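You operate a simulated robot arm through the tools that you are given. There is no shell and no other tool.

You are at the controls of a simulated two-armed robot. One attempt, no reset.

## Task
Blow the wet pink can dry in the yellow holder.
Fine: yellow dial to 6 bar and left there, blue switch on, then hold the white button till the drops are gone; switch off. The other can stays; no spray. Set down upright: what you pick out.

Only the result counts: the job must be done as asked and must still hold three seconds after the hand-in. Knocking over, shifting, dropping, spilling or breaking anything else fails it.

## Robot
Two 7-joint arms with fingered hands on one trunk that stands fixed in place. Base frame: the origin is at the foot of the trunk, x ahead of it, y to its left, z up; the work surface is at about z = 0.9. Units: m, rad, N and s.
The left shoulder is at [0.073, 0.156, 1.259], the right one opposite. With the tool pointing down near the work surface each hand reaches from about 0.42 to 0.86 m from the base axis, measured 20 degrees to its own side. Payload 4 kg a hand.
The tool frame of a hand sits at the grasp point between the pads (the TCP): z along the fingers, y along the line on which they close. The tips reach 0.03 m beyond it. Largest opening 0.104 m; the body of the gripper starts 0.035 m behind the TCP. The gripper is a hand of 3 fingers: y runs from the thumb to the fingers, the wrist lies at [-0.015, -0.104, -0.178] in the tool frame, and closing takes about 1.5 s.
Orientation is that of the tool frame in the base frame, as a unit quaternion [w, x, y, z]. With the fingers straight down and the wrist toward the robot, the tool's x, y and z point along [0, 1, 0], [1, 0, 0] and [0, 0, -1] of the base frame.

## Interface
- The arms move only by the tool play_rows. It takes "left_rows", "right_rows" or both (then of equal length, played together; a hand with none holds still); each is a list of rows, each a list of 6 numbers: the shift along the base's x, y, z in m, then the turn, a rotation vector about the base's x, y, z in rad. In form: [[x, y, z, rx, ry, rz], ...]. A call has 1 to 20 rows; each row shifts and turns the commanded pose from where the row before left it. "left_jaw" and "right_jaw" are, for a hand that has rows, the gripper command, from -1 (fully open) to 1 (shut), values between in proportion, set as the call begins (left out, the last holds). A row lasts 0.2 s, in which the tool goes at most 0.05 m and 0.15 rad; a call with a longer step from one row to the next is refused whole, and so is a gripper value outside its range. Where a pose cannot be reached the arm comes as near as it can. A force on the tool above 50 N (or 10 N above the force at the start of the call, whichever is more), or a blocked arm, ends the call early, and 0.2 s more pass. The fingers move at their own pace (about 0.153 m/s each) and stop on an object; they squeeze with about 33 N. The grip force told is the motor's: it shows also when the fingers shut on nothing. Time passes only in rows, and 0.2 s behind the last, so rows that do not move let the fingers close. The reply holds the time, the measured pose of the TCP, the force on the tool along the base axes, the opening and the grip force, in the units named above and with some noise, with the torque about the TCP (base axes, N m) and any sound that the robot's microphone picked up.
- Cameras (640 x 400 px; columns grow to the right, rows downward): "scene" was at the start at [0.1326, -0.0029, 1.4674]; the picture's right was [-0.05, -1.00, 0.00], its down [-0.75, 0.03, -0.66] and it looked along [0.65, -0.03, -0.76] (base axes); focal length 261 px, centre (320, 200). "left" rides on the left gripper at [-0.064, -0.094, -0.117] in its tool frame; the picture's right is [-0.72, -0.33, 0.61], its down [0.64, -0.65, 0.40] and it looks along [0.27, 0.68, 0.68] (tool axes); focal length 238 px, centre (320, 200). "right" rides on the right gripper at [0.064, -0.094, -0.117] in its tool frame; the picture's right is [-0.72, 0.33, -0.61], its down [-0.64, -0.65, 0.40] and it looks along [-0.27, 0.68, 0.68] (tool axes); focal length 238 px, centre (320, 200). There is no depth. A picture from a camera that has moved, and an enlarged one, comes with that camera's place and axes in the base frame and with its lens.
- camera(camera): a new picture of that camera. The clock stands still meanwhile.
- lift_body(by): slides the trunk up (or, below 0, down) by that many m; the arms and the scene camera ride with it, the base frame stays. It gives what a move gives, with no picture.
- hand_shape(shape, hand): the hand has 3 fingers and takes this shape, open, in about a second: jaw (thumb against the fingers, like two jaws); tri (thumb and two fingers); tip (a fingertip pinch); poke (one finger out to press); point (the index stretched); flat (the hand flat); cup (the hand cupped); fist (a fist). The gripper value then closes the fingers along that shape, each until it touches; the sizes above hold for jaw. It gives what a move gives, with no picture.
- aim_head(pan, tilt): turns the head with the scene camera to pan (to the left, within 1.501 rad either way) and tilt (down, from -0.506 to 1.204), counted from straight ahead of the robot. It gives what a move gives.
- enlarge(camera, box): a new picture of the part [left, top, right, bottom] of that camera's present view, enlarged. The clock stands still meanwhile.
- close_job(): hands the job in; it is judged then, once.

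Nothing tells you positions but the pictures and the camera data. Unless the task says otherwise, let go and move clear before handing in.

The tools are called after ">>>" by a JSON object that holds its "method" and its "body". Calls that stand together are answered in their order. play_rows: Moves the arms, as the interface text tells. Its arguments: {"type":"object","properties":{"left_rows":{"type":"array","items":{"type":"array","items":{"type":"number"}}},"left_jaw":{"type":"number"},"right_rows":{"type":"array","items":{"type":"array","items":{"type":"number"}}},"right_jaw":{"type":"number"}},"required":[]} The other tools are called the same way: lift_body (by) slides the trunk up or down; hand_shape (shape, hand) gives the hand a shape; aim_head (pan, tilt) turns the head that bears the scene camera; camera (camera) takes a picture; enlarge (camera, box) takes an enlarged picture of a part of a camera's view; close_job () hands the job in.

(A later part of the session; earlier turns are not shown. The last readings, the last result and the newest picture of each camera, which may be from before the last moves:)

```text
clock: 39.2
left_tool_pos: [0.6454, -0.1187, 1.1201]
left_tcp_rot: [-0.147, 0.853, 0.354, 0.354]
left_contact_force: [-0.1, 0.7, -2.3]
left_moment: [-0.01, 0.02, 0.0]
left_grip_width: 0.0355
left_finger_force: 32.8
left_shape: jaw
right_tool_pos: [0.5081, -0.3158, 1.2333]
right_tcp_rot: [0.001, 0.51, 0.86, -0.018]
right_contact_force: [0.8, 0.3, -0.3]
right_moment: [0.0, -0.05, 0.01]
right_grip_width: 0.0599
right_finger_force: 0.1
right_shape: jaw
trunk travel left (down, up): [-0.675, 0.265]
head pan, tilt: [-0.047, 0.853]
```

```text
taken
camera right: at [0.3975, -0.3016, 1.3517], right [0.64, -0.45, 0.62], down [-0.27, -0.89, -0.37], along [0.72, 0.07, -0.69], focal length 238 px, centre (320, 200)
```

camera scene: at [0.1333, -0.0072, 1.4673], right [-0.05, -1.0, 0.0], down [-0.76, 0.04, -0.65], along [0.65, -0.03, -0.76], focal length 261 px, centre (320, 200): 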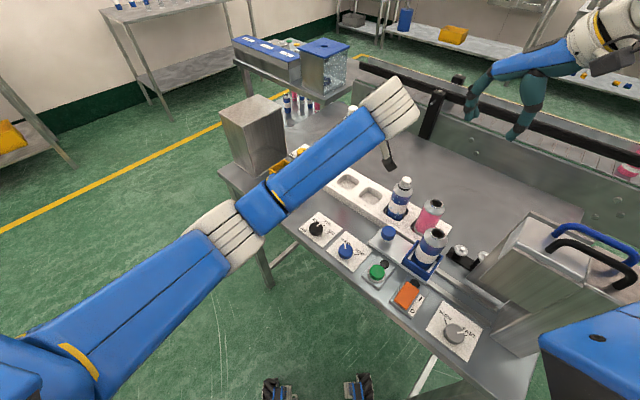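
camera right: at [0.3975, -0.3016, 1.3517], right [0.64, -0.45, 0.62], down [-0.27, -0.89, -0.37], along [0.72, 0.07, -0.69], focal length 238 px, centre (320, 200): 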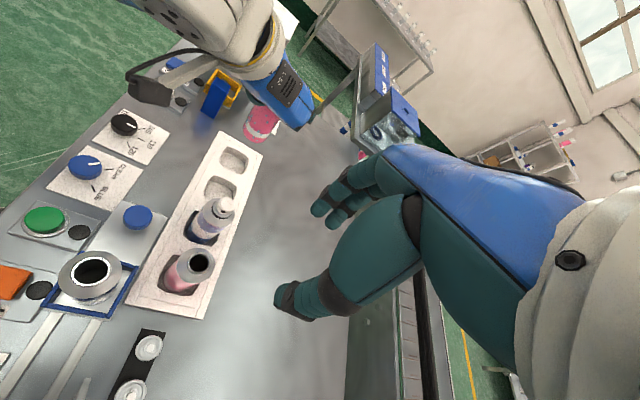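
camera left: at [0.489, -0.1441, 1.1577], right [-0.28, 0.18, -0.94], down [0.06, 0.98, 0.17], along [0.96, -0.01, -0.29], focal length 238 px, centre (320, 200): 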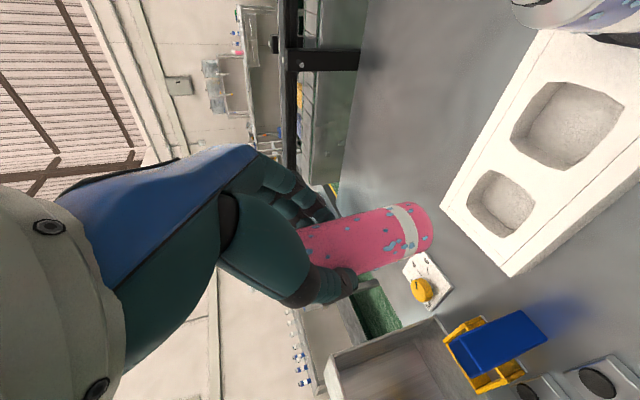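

The can is out of the rack; the others are undisturbed. I'll look at how it sits in the hand.

>>> {"method": "enlarge", "body": {"camera": "left", "box": [280, 170, 460, 310]}}

>>> {"method": "enlarge", "body": {"camera": "right", "box": [210, 60, 330, 160]}}

>>> {"method": "enlarge", "body": {"camera": "scene", "box": [290, 80, 410, 200]}}

```text
2.86 times, centred on (370, 240) of left
camera zoom: at [0.489, -0.1441, 1.1577], right [-0.28, 0.18, -0.94], down [0.06, 0.98, 0.17], along [0.96, -0.01, -0.29], focal length 681 px, centre (177, 86)
```

zoom: 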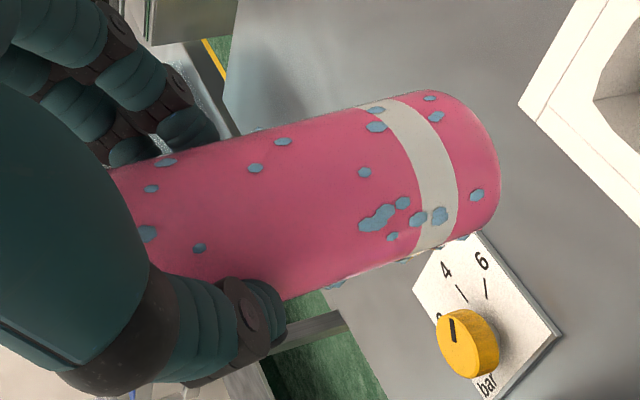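

```text
4.00 times, centred on (270, 110) of right
camera zoom: at [0.3975, -0.3016, 1.3517], right [0.64, -0.45, 0.62], down [-0.27, -0.89, -0.37], along [0.72, 0.07, -0.69], focal length 953 px, centre (520, 560)
```

zoom: 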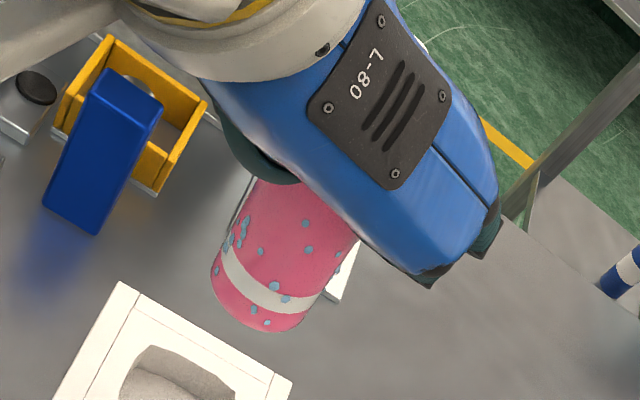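

```text
3.33 times, centred on (350, 140) of scene
camera zoom: at [0.1333, -0.0072, 1.4673], right [-0.05, -1.0, 0.0], down [-0.76, 0.04, -0.65], along [0.65, -0.03, -0.76], focal length 871 px, centre (220, 400)
```

zoom: 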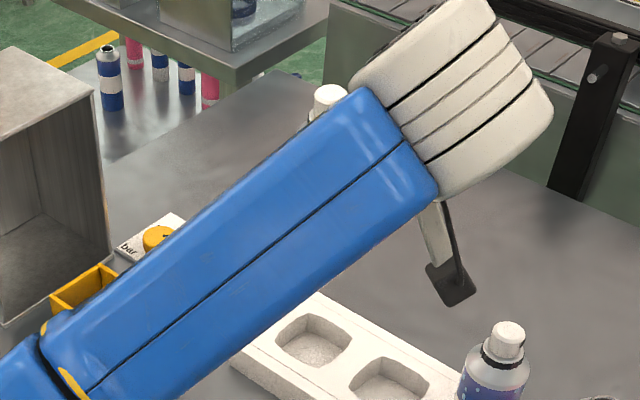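

The can leans about 5° toward the thumb side in the grip. I'll correct that with a small rotation while carrying it over to the holder, staying well above the blue nozzle block.

>>> {"method": "play_rows", "body": {"left_rows": [[0, 0, 0.01, 0.026, 0.0375, 0], [0, 0, 0.01, 0.026, 0.0375, 0], [0.0143, 0.0372, 0, 0, 0, 0], [0.0143, 0.0372, 0, 0, 0, 0], [0.0143, 0.0372, 0, 0, 0, 0], [0.0143, 0.0372, 0, 0, 0, 0], [0.0143, 0.0372, 0, 0, 0, 0], [0, 0, 0, 0, 0, 0]]}}

>>> {"method": "camera", "body": {"camera": "left"}}

>>> {"method": "camera", "body": {"camera": "scene"}}

>>> {"method": "camera", "body": {"camera": "right"}}

```text
clock: 41.0
left_tool_pos: [0.7165, 0.0657, 1.1398]
left_tcp_rot: [-0.182, 0.862, 0.339, 0.33]
left_contact_force: [-0.2, 0.1, -2.1]
left_moment: [-0.03, 0.0, -0.01]
left_grip_width: 0.0353
left_finger_force: 33.1
left_shape: jaw
right_tool_pos: [0.5083, -0.3154, 1.2329]
right_tcp_rot: [0.002, 0.509, 0.86, -0.017]
right_contact_force: [0.3, 0.4, -0.2]
right_moment: [-0.04, -0.03, -0.02]
right_grip_width: 0.0601
right_finger_force: 0.0
right_shape: jaw
trunk travel left (down, up): [-0.675, 0.265]
head pan, tilt: [-0.047, 0.853]
```

```text
taken
camera left: at [0.5627, 0.0391, 1.1872], right [-0.35, 0.23, -0.91], down [0.08, 0.97, 0.21], along [0.93, 0.01, -0.36], focal length 238 px, centre (320, 200)
```

left: 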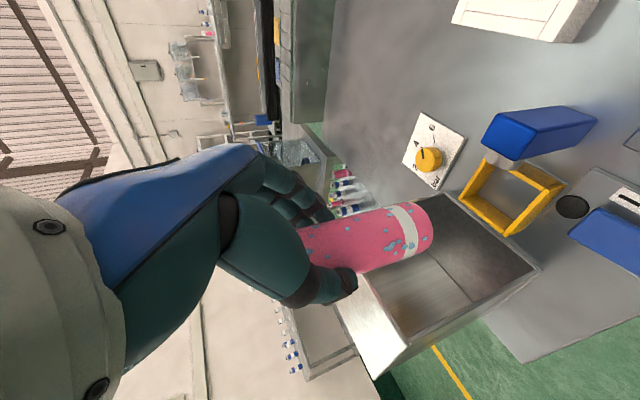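

```text
taken
camera scene: at [0.1333, -0.0047, 1.4673], right [-0.05, -1.0, 0.0], down [-0.76, 0.04, -0.65], along [0.65, -0.03, -0.76], focal length 261 px, centre (320, 200)
```

scene: 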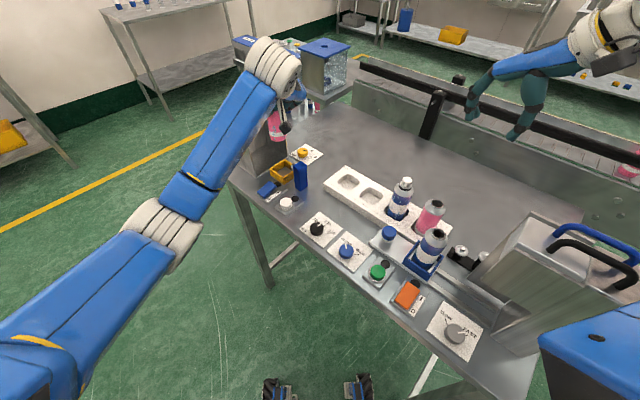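

```text
taken
camera right: at [0.3973, -0.3007, 1.352], right [0.64, -0.45, 0.62], down [-0.27, -0.89, -0.37], along [0.72, 0.07, -0.69], focal length 238 px, centre (320, 200)
```

right: 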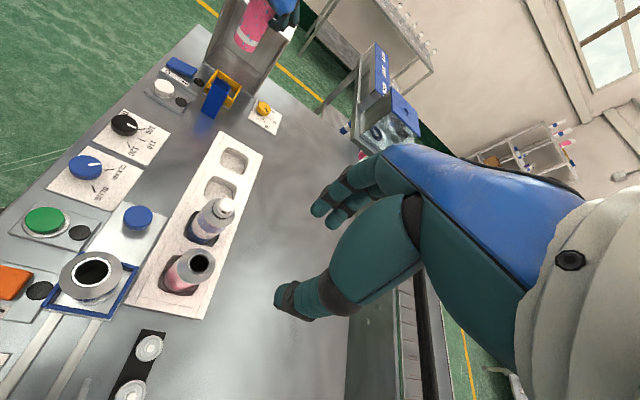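

The can hangs above the holder area. I'll bring the right hand's camera closer for a second viewpoint on the can bottom and the holder.

>>> {"method": "play_rows", "body": {"right_rows": [[0.023, 0.031, 0, 0, 0, 0], [0.023, 0.031, 0, 0, 0, 0], [0.023, 0.031, 0, 0, 0, 0], [0.023, 0.031, 0, 0, 0, 0], [0, 0, 0, 0, 0, 0.1], [0, 0, 0, 0, 0, 0.1], [0, 0, 0, 0, 0, 0.1], [0, 0, 0, 0, 0, 0]]}}

>>> {"method": "camera", "body": {"camera": "right"}}

>>> {"method": "enlarge", "body": {"camera": "left", "box": [280, 90, 580, 300]}}

>>> {"method": "enlarge", "body": {"camera": "scene", "box": [230, 80, 350, 220]}}

```text
clock: 42.8
left_tool_pos: [0.717, 0.0652, 1.1392]
left_tcp_rot: [-0.182, 0.862, 0.339, 0.33]
left_contact_force: [0.0, -0.1, -2.5]
left_moment: [-0.03, 0.0, 0.01]
left_grip_width: 0.0356
left_finger_force: 32.9
left_shape: jaw
right_tool_pos: [0.6014, -0.1899, 1.2348]
right_tcp_rot: [-0.001, 0.436, 0.9, 0.001]
right_contact_force: [-0.3, 0.2, 0.0]
right_moment: [0.03, -0.03, 0.02]
right_grip_width: 0.0602
right_finger_force: 0.0
right_shape: jaw
right hand out of reach, approached as far as the arm can: row 6, 7
trunk travel left (down, up): [-0.675, 0.265]
head pan, tilt: [-0.047, 0.853]
```

```text
taken
camera right: at [0.4884, -0.1988, 1.3511], right [0.7, -0.36, 0.61], down [-0.11, -0.91, -0.41], along [0.7, 0.22, -0.68], focal length 238 px, centre (320, 200)
```

right: 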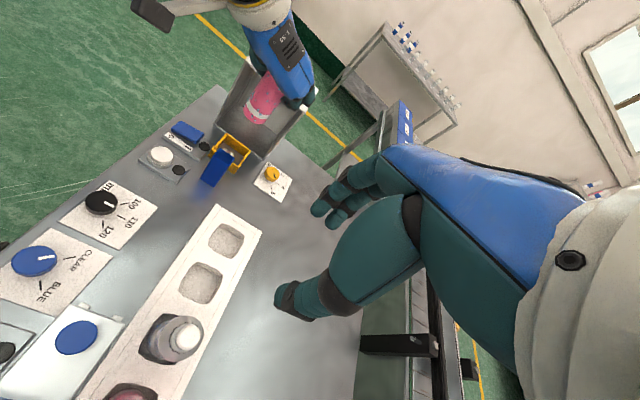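

```text
1.90 times, centred on (430, 195) of left
camera zoom: at [0.5633, 0.0391, 1.1868], right [-0.35, 0.22, -0.91], down [0.07, 0.97, 0.21], along [0.93, 0.01, -0.36], focal length 454 px, centre (110, 210)
```

zoom: 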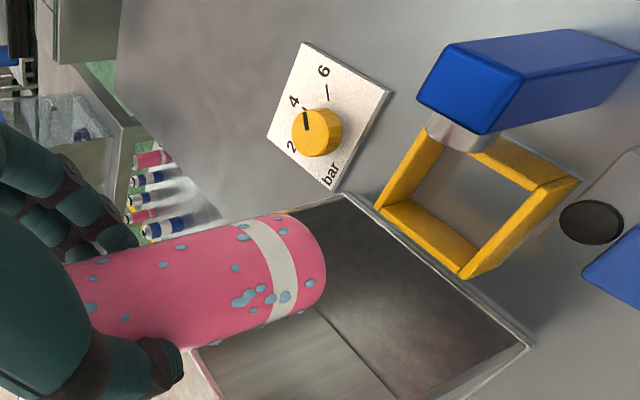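

```text
2.86 times, centred on (290, 150) of scene
camera zoom: at [0.1345, -0.0045, 1.4672], right [-0.05, -1.0, 0.0], down [-0.76, 0.04, -0.65], along [0.65, -0.03, -0.76], focal length 747 px, centre (406, 343)
```

zoom: 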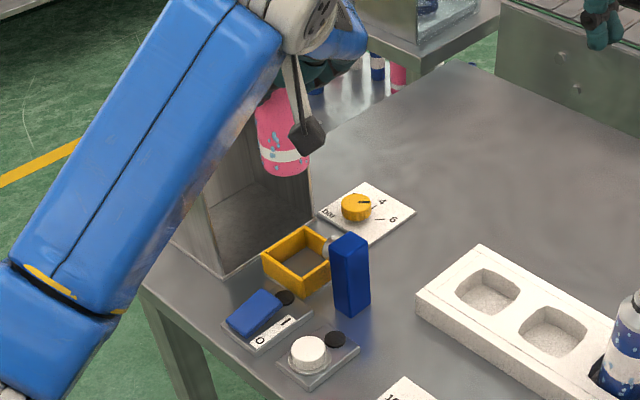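

>>> {"method": "enlarge", "body": {"camera": "left", "box": [450, 100, 600, 260]}}

>>> {"method": "enlarge", "body": {"camera": "right", "box": [190, 60, 310, 200]}}

```text
2.50 times, centred on (525, 180) of left
camera zoom: at [0.5633, 0.0391, 1.1868], right [-0.35, 0.22, -0.91], down [0.07, 0.97, 0.21], along [0.93, 0.01, -0.36], focal length 596 px, centre (-192, 250)
```

zoom: 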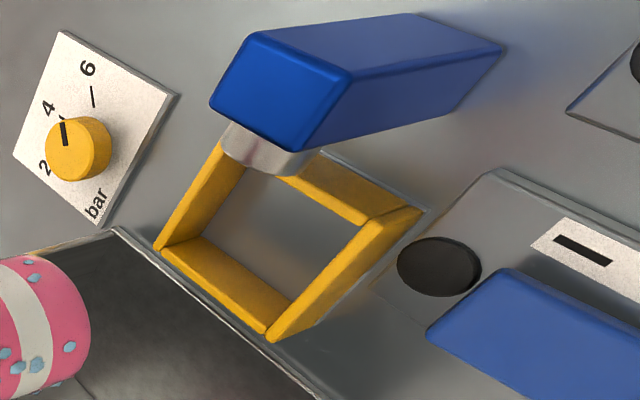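

```text
2.86 times, centred on (250, 130) of right
camera zoom: at [0.4884, -0.1988, 1.3511], right [0.7, -0.36, 0.61], down [-0.11, -0.91, -0.41], along [0.7, 0.22, -0.68], focal length 681 px, centre (520, 400)
```

zoom: 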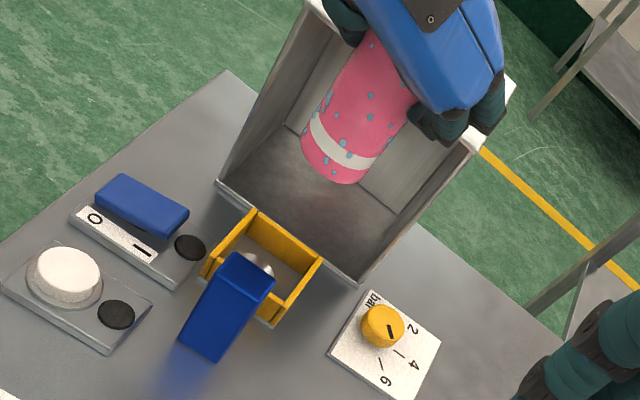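

>>> {"method": "enlarge", "body": {"camera": "right", "box": [230, 60, 300, 130]}}

>>> {"method": "enlarge", "body": {"camera": "left", "box": [310, 180, 450, 290]}}

>>> {"method": "enlarge", "body": {"camera": "scene", "box": [250, 100, 310, 150]}}

```text
5.71 times, centred on (265, 95) of right
camera zoom: at [0.4884, -0.1988, 1.3511], right [0.7, -0.36, 0.61], down [-0.11, -0.91, -0.41], along [0.7, 0.22, -0.68], focal length 1362 px, centre (634, 800)
```

zoom: 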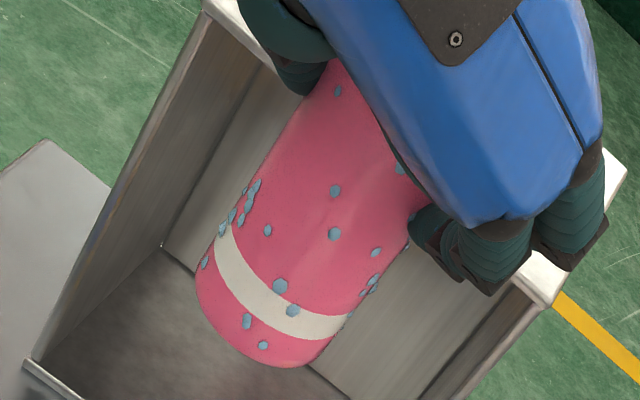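

```text
3.64 times, centred on (380, 235) of left
camera zoom: at [0.5633, 0.0391, 1.1868], right [-0.35, 0.22, -0.91], down [0.07, 0.97, 0.21], along [0.93, 0.01, -0.36], focal length 867 px, centre (102, 73)
```

zoom: 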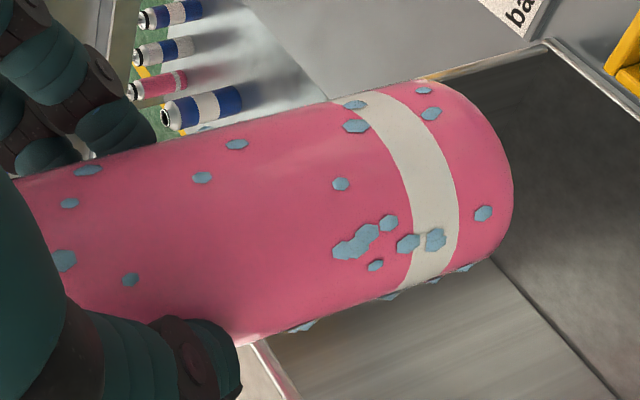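

```text
8.00 times, centred on (280, 125) of scene
camera zoom: at [0.1345, -0.0045, 1.4672], right [-0.05, -1.0, 0.0], down [-0.76, 0.04, -0.65], along [0.65, -0.03, -0.76], focal length 2090 px, centre (640, 800)
```

zoom: 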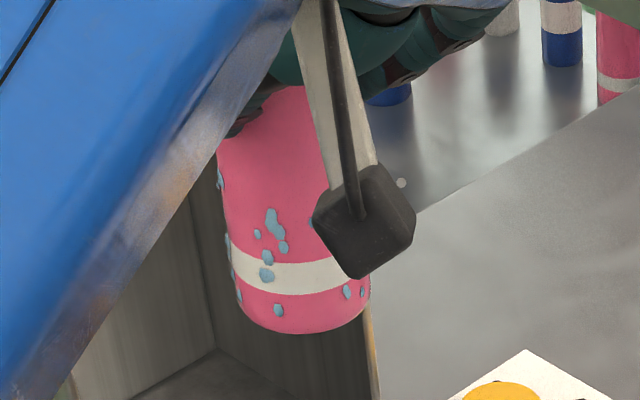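

The can is now within ~2° of vertical, its bottom about 3 mm to the left (+y) of the holder centre. I'll trim the tilt (which also shifts the bottom the right way) and lower to just above the holder rim to compare directly.

>>> {"method": "play_rows", "body": {"left_rows": [[0, -0.001, -0.03, -0.025, 0, 0], [0, 0, -0.03, 0, 0, 0], [0, 0, -0.03, 0, 0, 0], [0, 0, 0, 0, 0, 0]]}}

>>> {"method": "enlarge", "body": {"camera": "left", "box": [300, 110, 500, 290]}}

>>> {"method": "enlarge", "body": {"camera": "right", "box": [190, 90, 290, 190]}}

>>> {"method": "enlarge", "body": {"camera": "scene", "box": [245, 100, 325, 200]}}

```text
clock: 43.8
left_tool_pos: [0.7143, 0.0635, 1.0496]
left_tcp_rot: [-0.171, 0.864, 0.343, 0.327]
left_contact_force: [0.3, -0.2, -0.9]
left_moment: [-0.03, 0.0, 0.02]
left_grip_width: 0.0356
left_finger_force: 33.4
left_shape: jaw
right_tool_pos: [0.6003, -0.1908, 1.2343]
right_tcp_rot: [-0.001, 0.435, 0.9, 0.001]
right_contact_force: [0.3, -0.3, -0.2]
right_moment: [-0.02, 0.03, -0.01]
right_grip_width: 0.06
right_finger_force: 0.1
right_shape: jaw
trunk travel left (down, up): [-0.675, 0.265]
head pan, tilt: [-0.047, 0.853]
```

```text
2.22 times, centred on (400, 200) of left
camera zoom: at [0.561, 0.0383, 1.098], right [-0.35, 0.2, -0.91], down [0.07, 0.98, 0.19], along [0.93, 0.0, -0.36], focal length 530 px, centre (142, 200)
```

zoom: 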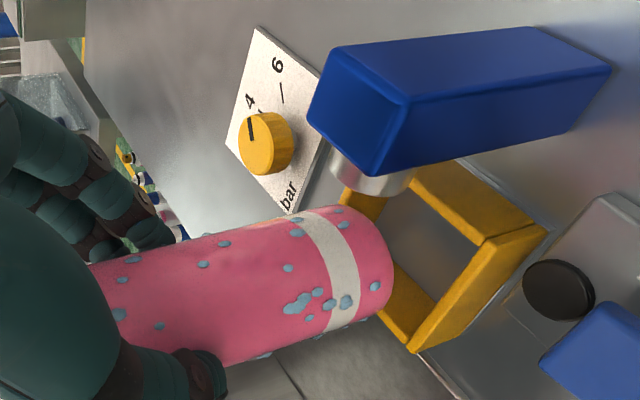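

```text
4.00 times, centred on (240, 140) of right
camera zoom: at [0.4878, -0.1998, 1.3512], right [0.7, -0.36, 0.61], down [-0.11, -0.91, -0.41], along [0.7, 0.22, -0.68], focal length 953 px, centre (640, 440)
```

zoom: 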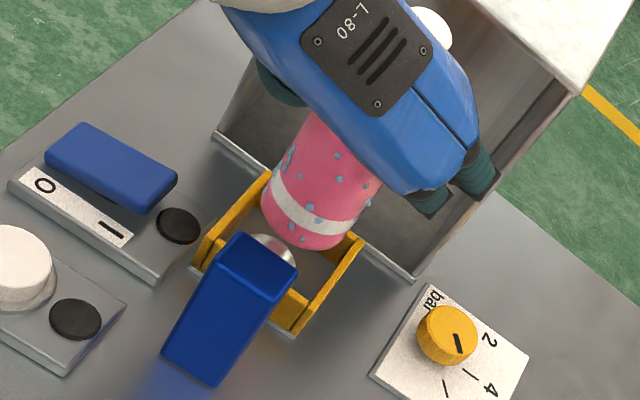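

```text
4.00 times, centred on (285, 150) of scene
camera zoom: at [0.1338, -0.0054, 1.4673], right [-0.05, -1.0, 0.0], down [-0.76, 0.04, -0.65], along [0.65, -0.03, -0.76], focal length 1045 px, centre (460, 400)
```

zoom: 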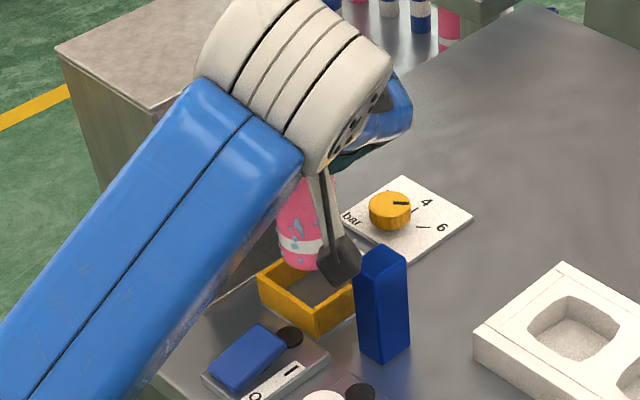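

From these oblique views the x-offset is still ambiguous (depends on the exact height), so I'll shift the right camera further forward for a more sideways view of the can bottom and holder.

>>> {"method": "play_rows", "body": {"right_rows": [[0.037, 0, -0.01, 0, 0, 0], [0.037, 0, -0.01, 0, 0, 0], [0.037, 0, -0.01, 0, 0, 0], [0, 0, 0, 0, 0, 0.06], [0, 0, 0, 0, 0, 0.06], [0, 0, 0, 0, 0, 0]]}}

>>> {"method": "camera", "body": {"camera": "right"}}

```text
clock: 45.2
left_tool_pos: [0.7159, 0.0632, 1.0498]
left_tcp_rot: [-0.171, 0.865, 0.343, 0.325]
left_contact_force: [-0.7, 0.8, -1.7]
left_moment: [-0.01, 0.03, -0.01]
left_grip_width: 0.0351
left_finger_force: 33.0
left_shape: jaw
right_tool_pos: [0.6012, -0.1907, 1.234]
right_tcp_rot: [0.0, 0.435, 0.9, 0.001]
right_contact_force: [0.4, 0.4, 0.3]
right_moment: [0.02, 0.02, -0.03]
right_grip_width: 0.0603
right_finger_force: 0.1
right_shape: jaw
right hand out of reach, approached as far as the arm can: row 1, 2, 3, 4, 5
trunk travel left (down, up): [-0.675, 0.265]
head pan, tilt: [-0.047, 0.853]
```

```text
taken
camera right: at [0.488, -0.1997, 1.3511], right [0.7, -0.36, 0.61], down [-0.11, -0.91, -0.41], along [0.7, 0.22, -0.68], focal length 238 px, centre (320, 200)
```

right: 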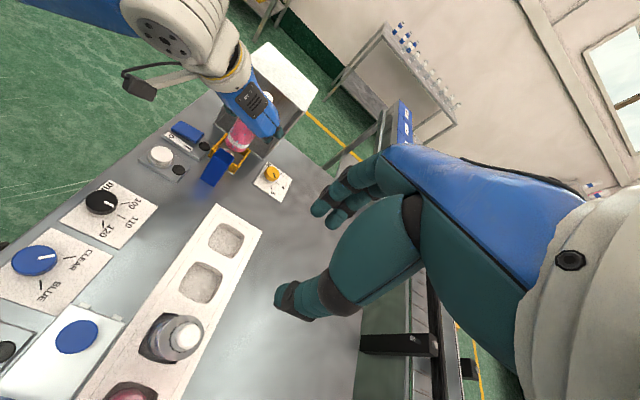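

>>> {"method": "play_rows", "body": {"right_rows": [[0, 0, 0, 0, 0, -0.12], [0.01, 0, 0, 0, 0, -0.12], [0.035, 0, -0.01, 0, 0, 0], [0.035, 0, -0.01, 0, 0, 0], [0.035, 0, -0.01, 0, 0, 0], [0.02, 0, -0.01, 0, 0, 0], [0, 0, 0, 0, 0, 0]]}}

>>> {"method": "camera", "body": {"camera": "right"}}

```text
clock: 46.8
left_tool_pos: [0.7146, 0.0645, 1.0503]
left_tcp_rot: [-0.17, 0.865, 0.343, 0.325]
left_contact_force: [-0.8, 0.0, -2.1]
left_moment: [-0.03, 0.02, -0.04]
left_grip_width: 0.0354
left_finger_force: 32.9
left_shape: jaw
right_tool_pos: [0.7354, -0.1898, 1.1931]
right_tcp_rot: [0.0, 0.539, 0.842, 0.0]
right_contact_force: [0.2, 0.2, -0.2]
right_moment: [0.02, 0.02, 0.03]
right_grip_width: 0.06
right_finger_force: 0.1
right_shape: jaw
trunk travel left (down, up): [-0.675, 0.265]
head pan, tilt: [-0.047, 0.853]
```

```text
taken
camera right: at [0.6226, -0.1723, 1.31], right [0.6, -0.52, 0.61], down [-0.33, -0.85, -0.41], along [0.73, 0.04, -0.68], focal length 238 px, centre (320, 200)
```

right: 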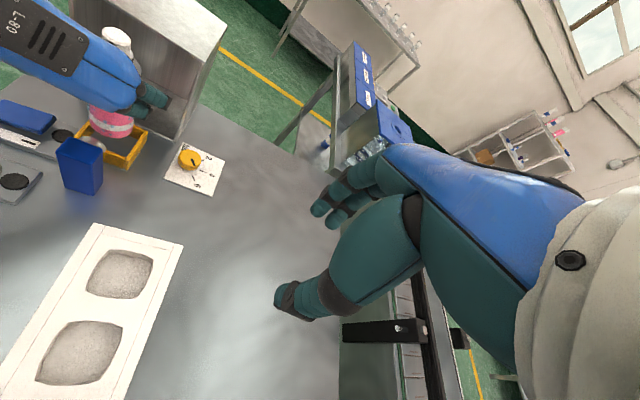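

>>> {"method": "enlarge", "body": {"camera": "right", "box": [40, 70, 200, 210]}}

>>> {"method": "enlarge", "body": {"camera": "right", "box": [60, 90, 160, 190]}}

```text
2.86 times, centred on (120, 140) of right
camera zoom: at [0.6226, -0.1723, 1.31], right [0.6, -0.52, 0.61], down [-0.33, -0.85, -0.41], along [0.73, 0.04, -0.68], focal length 681 px, centre (891, 371)
```

zoom: 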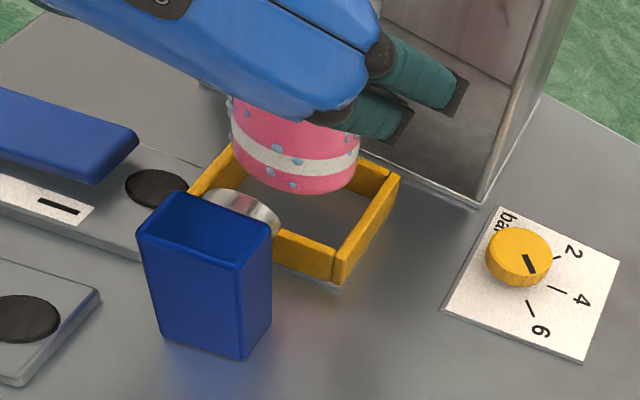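

```text
4.00 times, centred on (110, 140) of right
camera zoom: at [0.6226, -0.1723, 1.31], right [0.6, -0.52, 0.61], down [-0.33, -0.85, -0.41], along [0.73, 0.04, -0.68], focal length 953 px, centre (1160, 440)
```

zoom: 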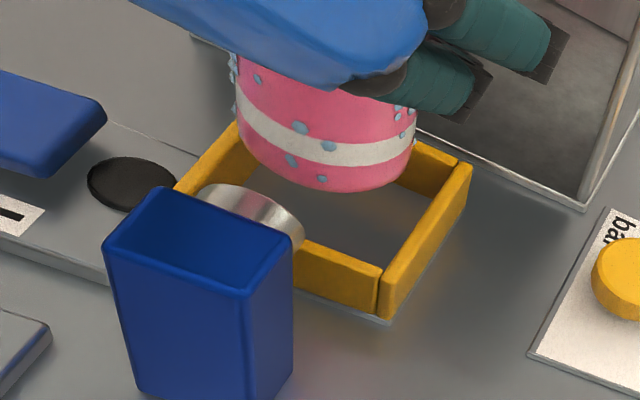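

This view shows the can nearly centred over the holder opening. I'll lower another 10 mm, to about rim height, and check again.

>>> {"method": "play_rows", "body": {"left_rows": [[0, 0, -0.005, 0, 0, 0], [0, 0, -0.005, 0, 0, 0], [0, 0, 0, 0, 0, 0]]}}

>>> {"method": "enlarge", "body": {"camera": "right", "box": [60, 90, 160, 190]}}

>>> {"method": "enlarge", "body": {"camera": "left", "box": [360, 140, 480, 270]}}

>>> {"method": "enlarge", "body": {"camera": "scene", "box": [250, 130, 320, 190]}}

```text
clock: 47.6
left_tool_pos: [0.7164, 0.064, 1.0403]
left_tcp_rot: [-0.171, 0.864, 0.343, 0.327]
left_contact_force: [0.3, 0.6, -1.8]
left_moment: [0.01, 0.05, 0.01]
left_grip_width: 0.0352
left_finger_force: 32.9
left_shape: jaw
right_tool_pos: [0.7353, -0.1903, 1.1926]
right_tcp_rot: [0.0, 0.539, 0.842, 0.001]
right_contact_force: [0.6, 0.3, 0.2]
right_moment: [0.04, 0.03, 0.0]
right_grip_width: 0.0601
right_finger_force: 0.0
right_shape: jaw
trunk travel left (down, up): [-0.675, 0.265]
head pan, tilt: [-0.047, 0.853]
```

```text
4.00 times, centred on (110, 140) of right
camera zoom: at [0.6226, -0.1724, 1.3098], right [0.6, -0.52, 0.61], down [-0.33, -0.85, -0.41], along [0.73, 0.04, -0.68], focal length 953 px, centre (1160, 440)
```

zoom: 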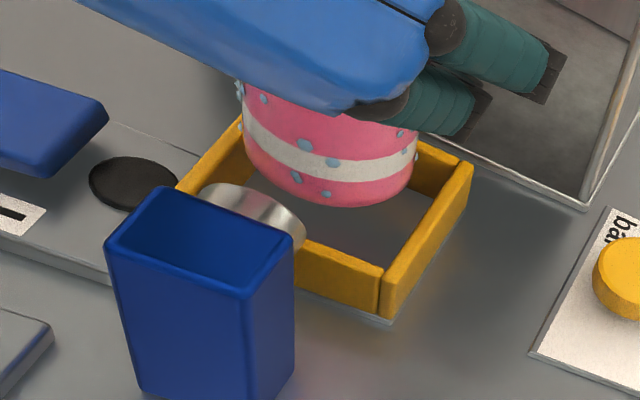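

```text
3.08 times, centred on (420, 205) of left
camera zoom: at [0.562, 0.0393, 1.0883], right [-0.35, 0.2, -0.91], down [0.07, 0.98, 0.19], along [0.93, 0.0, -0.36], focal length 733 px, centre (12, 185)
```

zoom: 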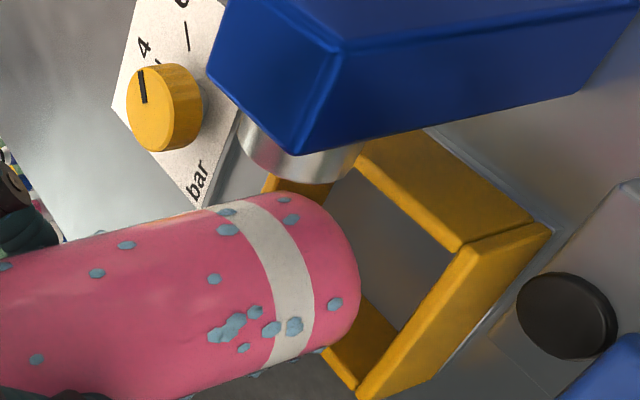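

```text
6.67 times, centred on (285, 160) of scene
camera zoom: at [0.1342, -0.0049, 1.4672], right [-0.05, -1.0, 0.0], down [-0.76, 0.04, -0.65], along [0.65, -0.03, -0.76], focal length 1742 px, centre (553, 467)
```

zoom: 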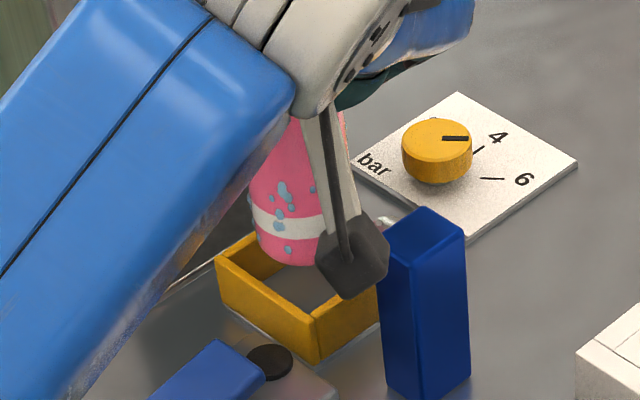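

Three views agree the can bottom is centred over the holder to within about 2 mm and roughly at rim height. I'll lower in small steps, watching force.

>>> {"method": "play_rows", "body": {"left_rows": [[0, -0.0005, -0.004, 0, 0, 0], [0, 0, -0.004, 0, 0, 0], [0, 0, -0.004, 0, 0, 0], [0, 0, 0, 0, 0, 0]]}}

>>> {"method": "enlarge", "body": {"camera": "right", "box": [60, 90, 160, 190]}}

>>> {"method": "enlarge", "body": {"camera": "left", "box": [330, 130, 490, 290]}}

```text
clock: 48.6
left_tool_pos: [0.7171, 0.0641, 1.0287]
left_tcp_rot: [-0.171, 0.864, 0.343, 0.326]
left_contact_force: [0.2, 0.3, -1.1]
left_moment: [-0.01, 0.0, -0.02]
left_grip_width: 0.0351
left_finger_force: 33.0
left_shape: jaw
right_tool_pos: [0.7346, -0.1901, 1.1926]
right_tcp_rot: [-0.001, 0.54, 0.842, 0.0]
right_contact_force: [0.2, -1.0, -0.3]
right_moment: [0.01, -0.04, 0.01]
right_grip_width: 0.0602
right_finger_force: 0.0
right_shape: jaw
trunk travel left (down, up): [-0.675, 0.265]
head pan, tilt: [-0.047, 0.853]
```

```text
4.00 times, centred on (110, 140) of right
camera zoom: at [0.6229, -0.1724, 1.3097], right [0.6, -0.52, 0.61], down [-0.33, -0.85, -0.41], along [0.73, 0.04, -0.68], focal length 953 px, centre (1160, 440)
```

zoom: 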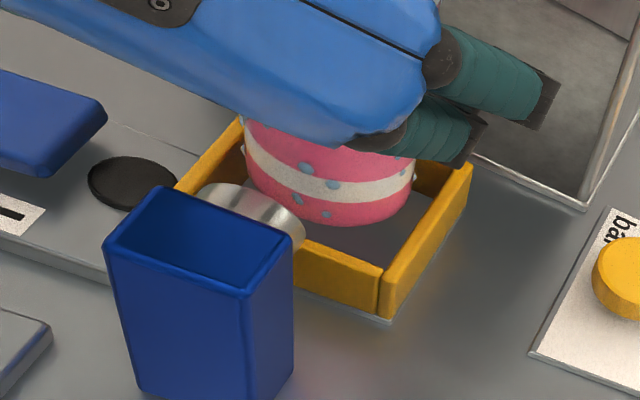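

```text
2.50 times, centred on (410, 210) of left
camera zoom: at [0.5624, 0.039, 1.0764], right [-0.35, 0.2, -0.91], down [0.07, 0.98, 0.19], along [0.93, 0.0, -0.36], focal length 596 px, centre (95, 175)
```

zoom: 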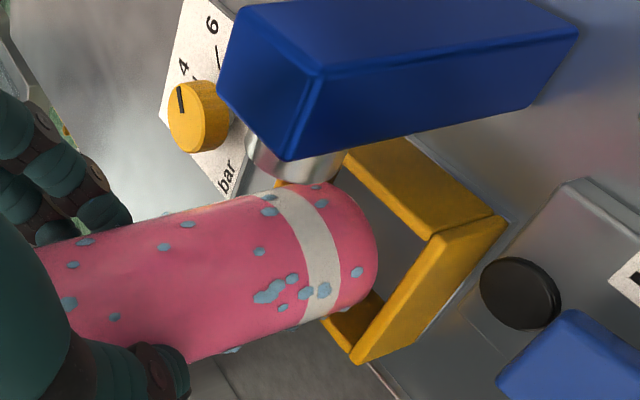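

Still no contact. Continuing down into the holder in small steps.

>>> {"method": "play_rows", "body": {"left_rows": [[0, 0, -0.004, 0, 0, 0], [0, 0, -0.004, 0, 0, 0], [0, 0, -0.004, 0, 0, 0], [0, 0, 0, 0, 0, 0]]}}

>>> {"method": "enlarge", "body": {"camera": "right", "box": [60, 90, 160, 190]}}

>>> {"method": "enlarge", "body": {"camera": "left", "box": [330, 130, 490, 290]}}

>>> {"method": "enlarge", "body": {"camera": "scene", "box": [250, 130, 320, 190]}}

```text
clock: 49.6
left_tool_pos: [0.7171, 0.0631, 1.0171]
left_tcp_rot: [-0.171, 0.865, 0.343, 0.325]
left_contact_force: [-0.1, -0.7, -1.7]
left_moment: [0.0, 0.03, -0.05]
left_grip_width: 0.0354
left_finger_force: 32.9
left_shape: jaw
right_tool_pos: [0.7348, -0.1908, 1.1937]
right_tcp_rot: [-0.001, 0.54, 0.842, 0.0]
right_contact_force: [0.4, 0.6, 0.4]
right_moment: [-0.01, 0.01, -0.02]
right_grip_width: 0.0603
right_finger_force: 0.0
right_shape: jaw
trunk travel left (down, up): [-0.675, 0.265]
head pan, tilt: [-0.047, 0.853]
```

```text
4.00 times, centred on (110, 140) of right
camera zoom: at [0.6228, -0.1724, 1.3097], right [0.6, -0.52, 0.61], down [-0.33, -0.85, -0.41], along [0.73, 0.04, -0.68], focal length 953 px, centre (1160, 440)
```

zoom: 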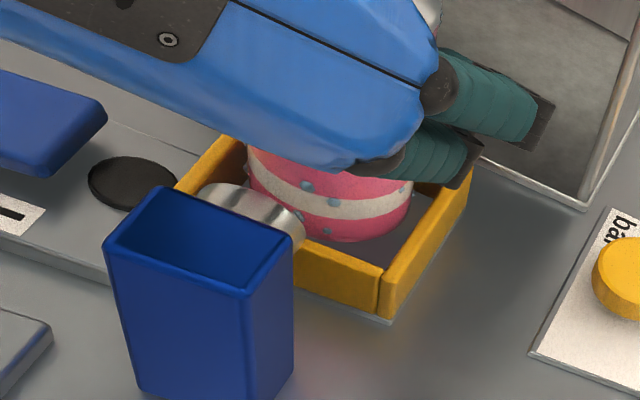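

```text
2.50 times, centred on (410, 210) of left
camera zoom: at [0.563, 0.0395, 1.0653], right [-0.35, 0.2, -0.91], down [0.07, 0.98, 0.19], along [0.93, 0.0, -0.36], focal length 596 px, centre (95, 175)
```

zoom: 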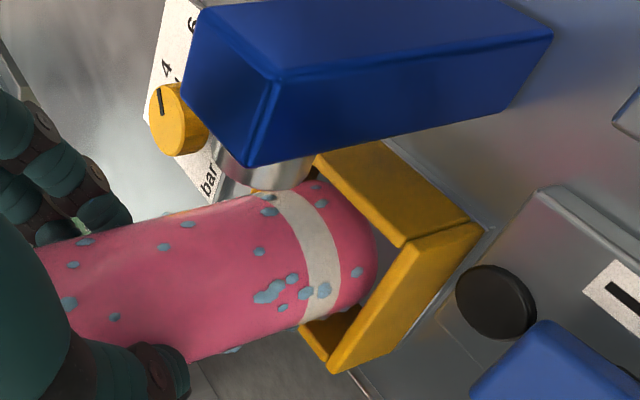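

```text
6.67 times, centred on (285, 160) of scene
camera zoom: at [0.1344, -0.0049, 1.4672], right [-0.05, -1.0, 0.0], down [-0.76, 0.04, -0.65], along [0.65, -0.03, -0.76], focal length 1742 px, centre (553, 467)
```

zoom: 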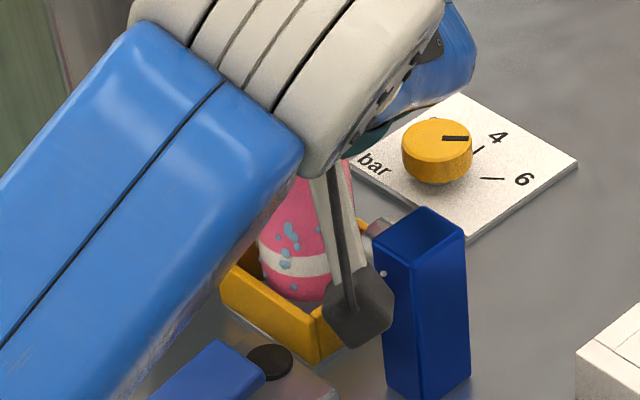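

The can is entering the holder without contact. Continuing until it rests on the floor (watching for rising force).

>>> {"method": "play_rows", "body": {"left_rows": [[0, 0, -0.004, 0, 0, 0], [0, 0, -0.004, 0, 0, 0], [0, 0, 0, 0, 0, 0]]}}

>>> {"method": "play_rows", "body": {"left_rows": [[0, 0, -0.003, 0, 0, 0], [0, 0, 0, 0, 0, 0]]}}

>>> {"method": "enlarge", "body": {"camera": "right", "box": [60, 90, 160, 190]}}

>>> {"method": "enlarge", "body": {"camera": "left", "box": [330, 130, 490, 290]}}

```text
clock: 50.4
left_tool_pos: [0.7173, 0.0665, 1.0085]
left_tcp_rot: [-0.17, 0.865, 0.342, 0.326]
left_contact_force: [0.2, -0.6, -1.8]
left_moment: [-0.01, 0.01, 0.0]
left_grip_width: 0.0353
left_finger_force: 33.7
left_shape: jaw
right_tool_pos: [0.7349, -0.1908, 1.1924]
right_tcp_rot: [0.0, 0.539, 0.842, 0.0]
right_contact_force: [0.5, 0.3, -0.7]
right_moment: [0.01, -0.02, -0.01]
right_grip_width: 0.0601
right_finger_force: 0.1
right_shape: jaw
trunk travel left (down, up): [-0.675, 0.265]
head pan, tilt: [-0.047, 0.853]
```

```text
clock: 51.0
left_tool_pos: [0.7168, 0.0656, 1.0053]
left_tcp_rot: [-0.171, 0.864, 0.343, 0.326]
left_contact_force: [-0.6, 1.0, -0.8]
left_moment: [-0.05, 0.01, 0.0]
left_grip_width: 0.0352
left_finger_force: 32.7
left_shape: jaw
right_tool_pos: [0.7353, -0.1908, 1.1936]
right_tcp_rot: [-0.001, 0.54, 0.842, 0.0]
right_contact_force: [-0.4, 0.0, 0.2]
right_moment: [0.0, 0.03, -0.01]
right_grip_width: 0.0603
right_finger_force: 0.1
right_shape: jaw
trunk travel left (down, up): [-0.675, 0.265]
head pan, tilt: [-0.047, 0.853]
```

```text
4.00 times, centred on (110, 140) of right
camera zoom: at [0.6228, -0.1724, 1.3097], right [0.6, -0.52, 0.61], down [-0.33, -0.85, -0.41], along [0.73, 0.04, -0.68], focal length 953 px, centre (1160, 440)
```

zoom: 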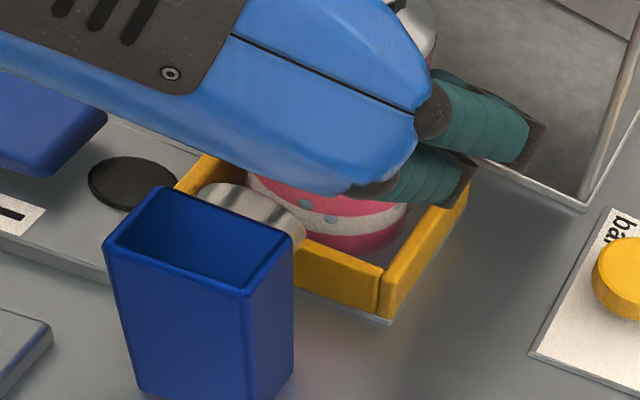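

```text
2.50 times, centred on (410, 210) of left
camera zoom: at [0.5628, 0.0403, 1.0538], right [-0.35, 0.2, -0.91], down [0.07, 0.98, 0.19], along [0.93, 0.0, -0.36], focal length 596 px, centre (95, 175)
```

zoom: 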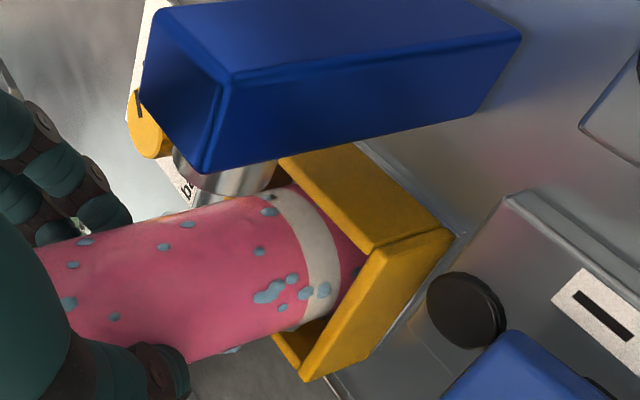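

>>> {"method": "play_rows", "body": {"left_rows": [[0, 0, -0.003, 0, 0, 0], [0, 0, 0, 0, 0, 0]]}}

>>> {"method": "play_rows", "body": {"left_rows": [[0, 0, -0.002, 0, 0, 0], [0, 0, 0, 0, 0, 0]]}}

>>> {"method": "enlarge", "body": {"camera": "right", "box": [60, 90, 160, 190]}}

>>> {"method": "enlarge", "body": {"camera": "left", "box": [330, 130, 490, 290]}}

```text
clock: 51.6
left_tool_pos: [0.7167, 0.0658, 1.0037]
left_tcp_rot: [-0.171, 0.864, 0.343, 0.326]
left_contact_force: [0.7, -0.3, -1.4]
left_moment: [-0.02, 0.03, 0.01]
left_grip_width: 0.0352
left_finger_force: 33.1
left_shape: jaw
right_tool_pos: [0.7346, -0.1906, 1.1915]
right_tcp_rot: [-0.002, 0.539, 0.842, 0.0]
right_contact_force: [0.9, 0.1, -0.5]
right_moment: [-0.01, -0.02, 0.02]
right_grip_width: 0.0603
right_finger_force: 0.1
right_shape: jaw
trunk travel left (down, up): [-0.675, 0.265]
head pan, tilt: [-0.047, 0.853]
```

```text
clock: 52.2
left_tool_pos: [0.7164, 0.0655, 1.0003]
left_tcp_rot: [-0.17, 0.864, 0.343, 0.326]
left_contact_force: [-0.4, 0.0, -1.5]
left_moment: [-0.03, 0.0, -0.02]
left_grip_width: 0.0354
left_finger_force: 33.0
left_shape: jaw
right_tool_pos: [0.7353, -0.1906, 1.1935]
right_tcp_rot: [-0.001, 0.54, 0.842, 0.001]
right_contact_force: [-0.6, -0.5, 0.1]
right_moment: [-0.01, 0.02, 0.0]
right_grip_width: 0.06
right_finger_force: 0.0
right_shape: jaw
trunk travel left (down, up): [-0.675, 0.265]
head pan, tilt: [-0.047, 0.853]
```

```text
4.00 times, centred on (110, 140) of right
camera zoom: at [0.6228, -0.1724, 1.3097], right [0.6, -0.52, 0.61], down [-0.33, -0.85, -0.41], along [0.73, 0.04, -0.68], focal length 953 px, centre (1160, 440)
```

zoom: 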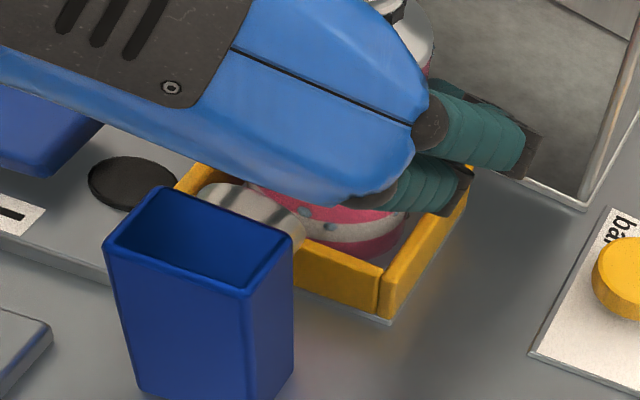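

```text
2.50 times, centred on (410, 210) of left
camera zoom: at [0.5628, 0.0407, 1.0486], right [-0.35, 0.2, -0.91], down [0.07, 0.98, 0.19], along [0.93, 0.0, -0.36], focal length 596 px, centre (95, 175)
```

zoom: 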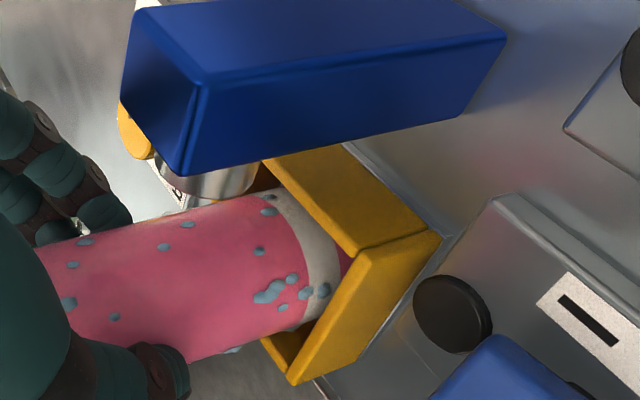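

>>> {"method": "play_rows", "body": {"left_rows": [[0, 0, -0.002, 0, 0, 0], [0, 0, 0, 0, 0, 0]]}}

>>> {"method": "play_rows", "body": {"left_rows": [[0, 0, -0.002, 0, 0, 0], [0, 0, 0, 0, 0, 0]]}}

```text
clock: 52.8
left_tool_pos: [0.7171, 0.0651, 0.9992]
left_tcp_rot: [-0.17, 0.864, 0.344, 0.326]
left_contact_force: [-0.1, -0.3, -0.3]
left_moment: [-0.05, 0.02, 0.01]
left_grip_width: 0.0351
left_finger_force: 32.8
left_shape: jaw
right_tool_pos: [0.7351, -0.1902, 1.1922]
right_tcp_rot: [-0.001, 0.54, 0.842, 0.001]
right_contact_force: [-0.8, -1.3, 0.0]
right_moment: [0.01, 0.03, 0.01]
right_grip_width: 0.0602
right_finger_force: 0.0
right_shape: jaw
trunk travel left (down, up): [-0.675, 0.265]
head pan, tilt: [-0.047, 0.853]
```

```text
clock: 53.4
left_tool_pos: [0.7169, 0.0654, 0.9994]
left_tcp_rot: [-0.171, 0.864, 0.343, 0.326]
left_contact_force: [0.3, 0.0, 4.2]
left_moment: [-0.02, -0.09, 0.02]
left_grip_width: 0.0353
left_finger_force: 33.2
left_shape: jaw
right_tool_pos: [0.7331, -0.1915, 1.194]
right_tcp_rot: [-0.001, 0.54, 0.842, 0.002]
right_contact_force: [0.2, -0.5, -0.2]
right_moment: [-0.02, 0.01, -0.02]
right_grip_width: 0.0599
right_finger_force: 0.1
right_shape: jaw
trunk travel left (down, up): [-0.675, 0.265]
head pan, tilt: [-0.047, 0.853]
```

The can touched the holder floor (+4 N). Releasing it now.

>>> {"method": "play_rows", "body": {"left_rows": [[0, 0, 0, 0, 0, 0], [0, 0, 0, 0, 0, 0], [0, 0, 0, 0, 0, 0], [0, 0, 0, 0, 0, 0], [0, 0, 0, 0, 0, 0], [0, 0, 0, 0, 0, 0]], "left_jaw": -0.8}}

>>> {"method": "camera", "body": {"camera": "right"}}

>>> {"method": "camera", "body": {"camera": "left"}}

>>> {"method": "enlarge", "body": {"camera": "scene", "box": [240, 100, 340, 200]}}

```text
clock: 54.8
left_tool_pos: [0.7164, 0.0651, 0.9977]
left_tcp_rot: [-0.17, 0.864, 0.343, 0.326]
left_contact_force: [0.3, 0.7, 0.0]
left_moment: [0.0, -0.03, -0.02]
left_grip_width: 0.0937
left_finger_force: 0.1
left_shape: jaw
right_tool_pos: [0.7352, -0.1912, 1.1918]
right_tcp_rot: [-0.001, 0.54, 0.842, 0.0]
right_contact_force: [-0.1, -0.1, -1.6]
right_moment: [0.0, 0.0, -0.01]
right_grip_width: 0.0602
right_finger_force: 0.0
right_shape: jaw
trunk travel left (down, up): [-0.675, 0.265]
head pan, tilt: [-0.047, 0.853]
```

```text
taken
camera right: at [0.6225, -0.1724, 1.3099], right [0.6, -0.52, 0.61], down [-0.33, -0.85, -0.41], along [0.73, 0.04, -0.68], focal length 238 px, centre (320, 200)
```

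right: 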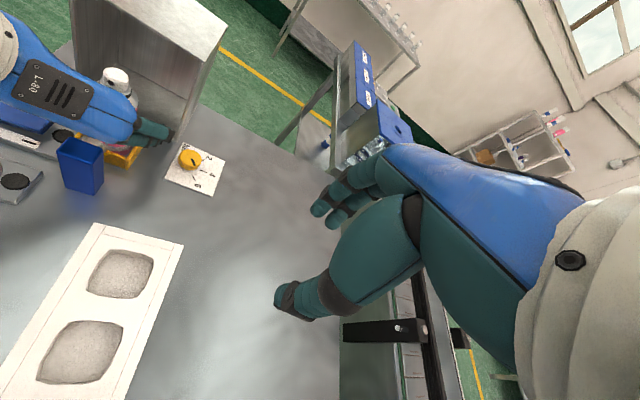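

```text
taken
camera left: at [0.5625, 0.0399, 1.0457], right [-0.35, 0.2, -0.91], down [0.07, 0.98, 0.19], along [0.93, 0.0, -0.36], focal length 238 px, centre (320, 200)
```

left: 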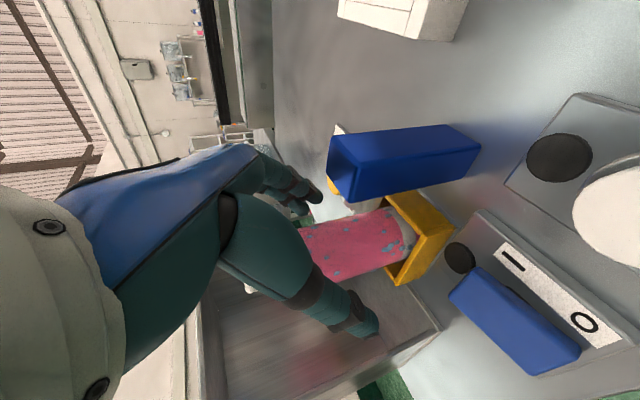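

```text
4.00 times, centred on (290, 150) of scene
camera zoom: at [0.1339, -0.005, 1.4673], right [-0.05, -1.0, 0.0], down [-0.76, 0.04, -0.65], along [0.65, -0.03, -0.76], focal length 1045 px, centre (440, 400)
```

zoom: 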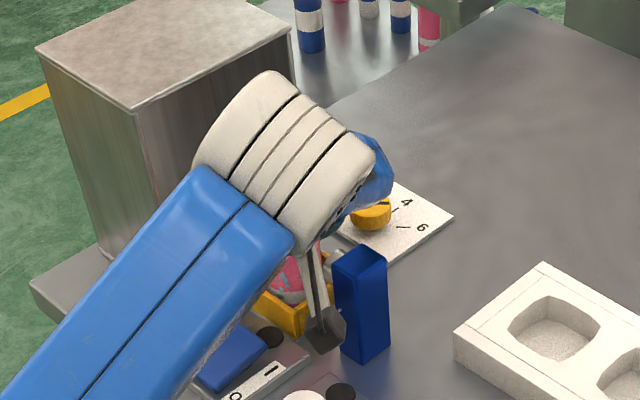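

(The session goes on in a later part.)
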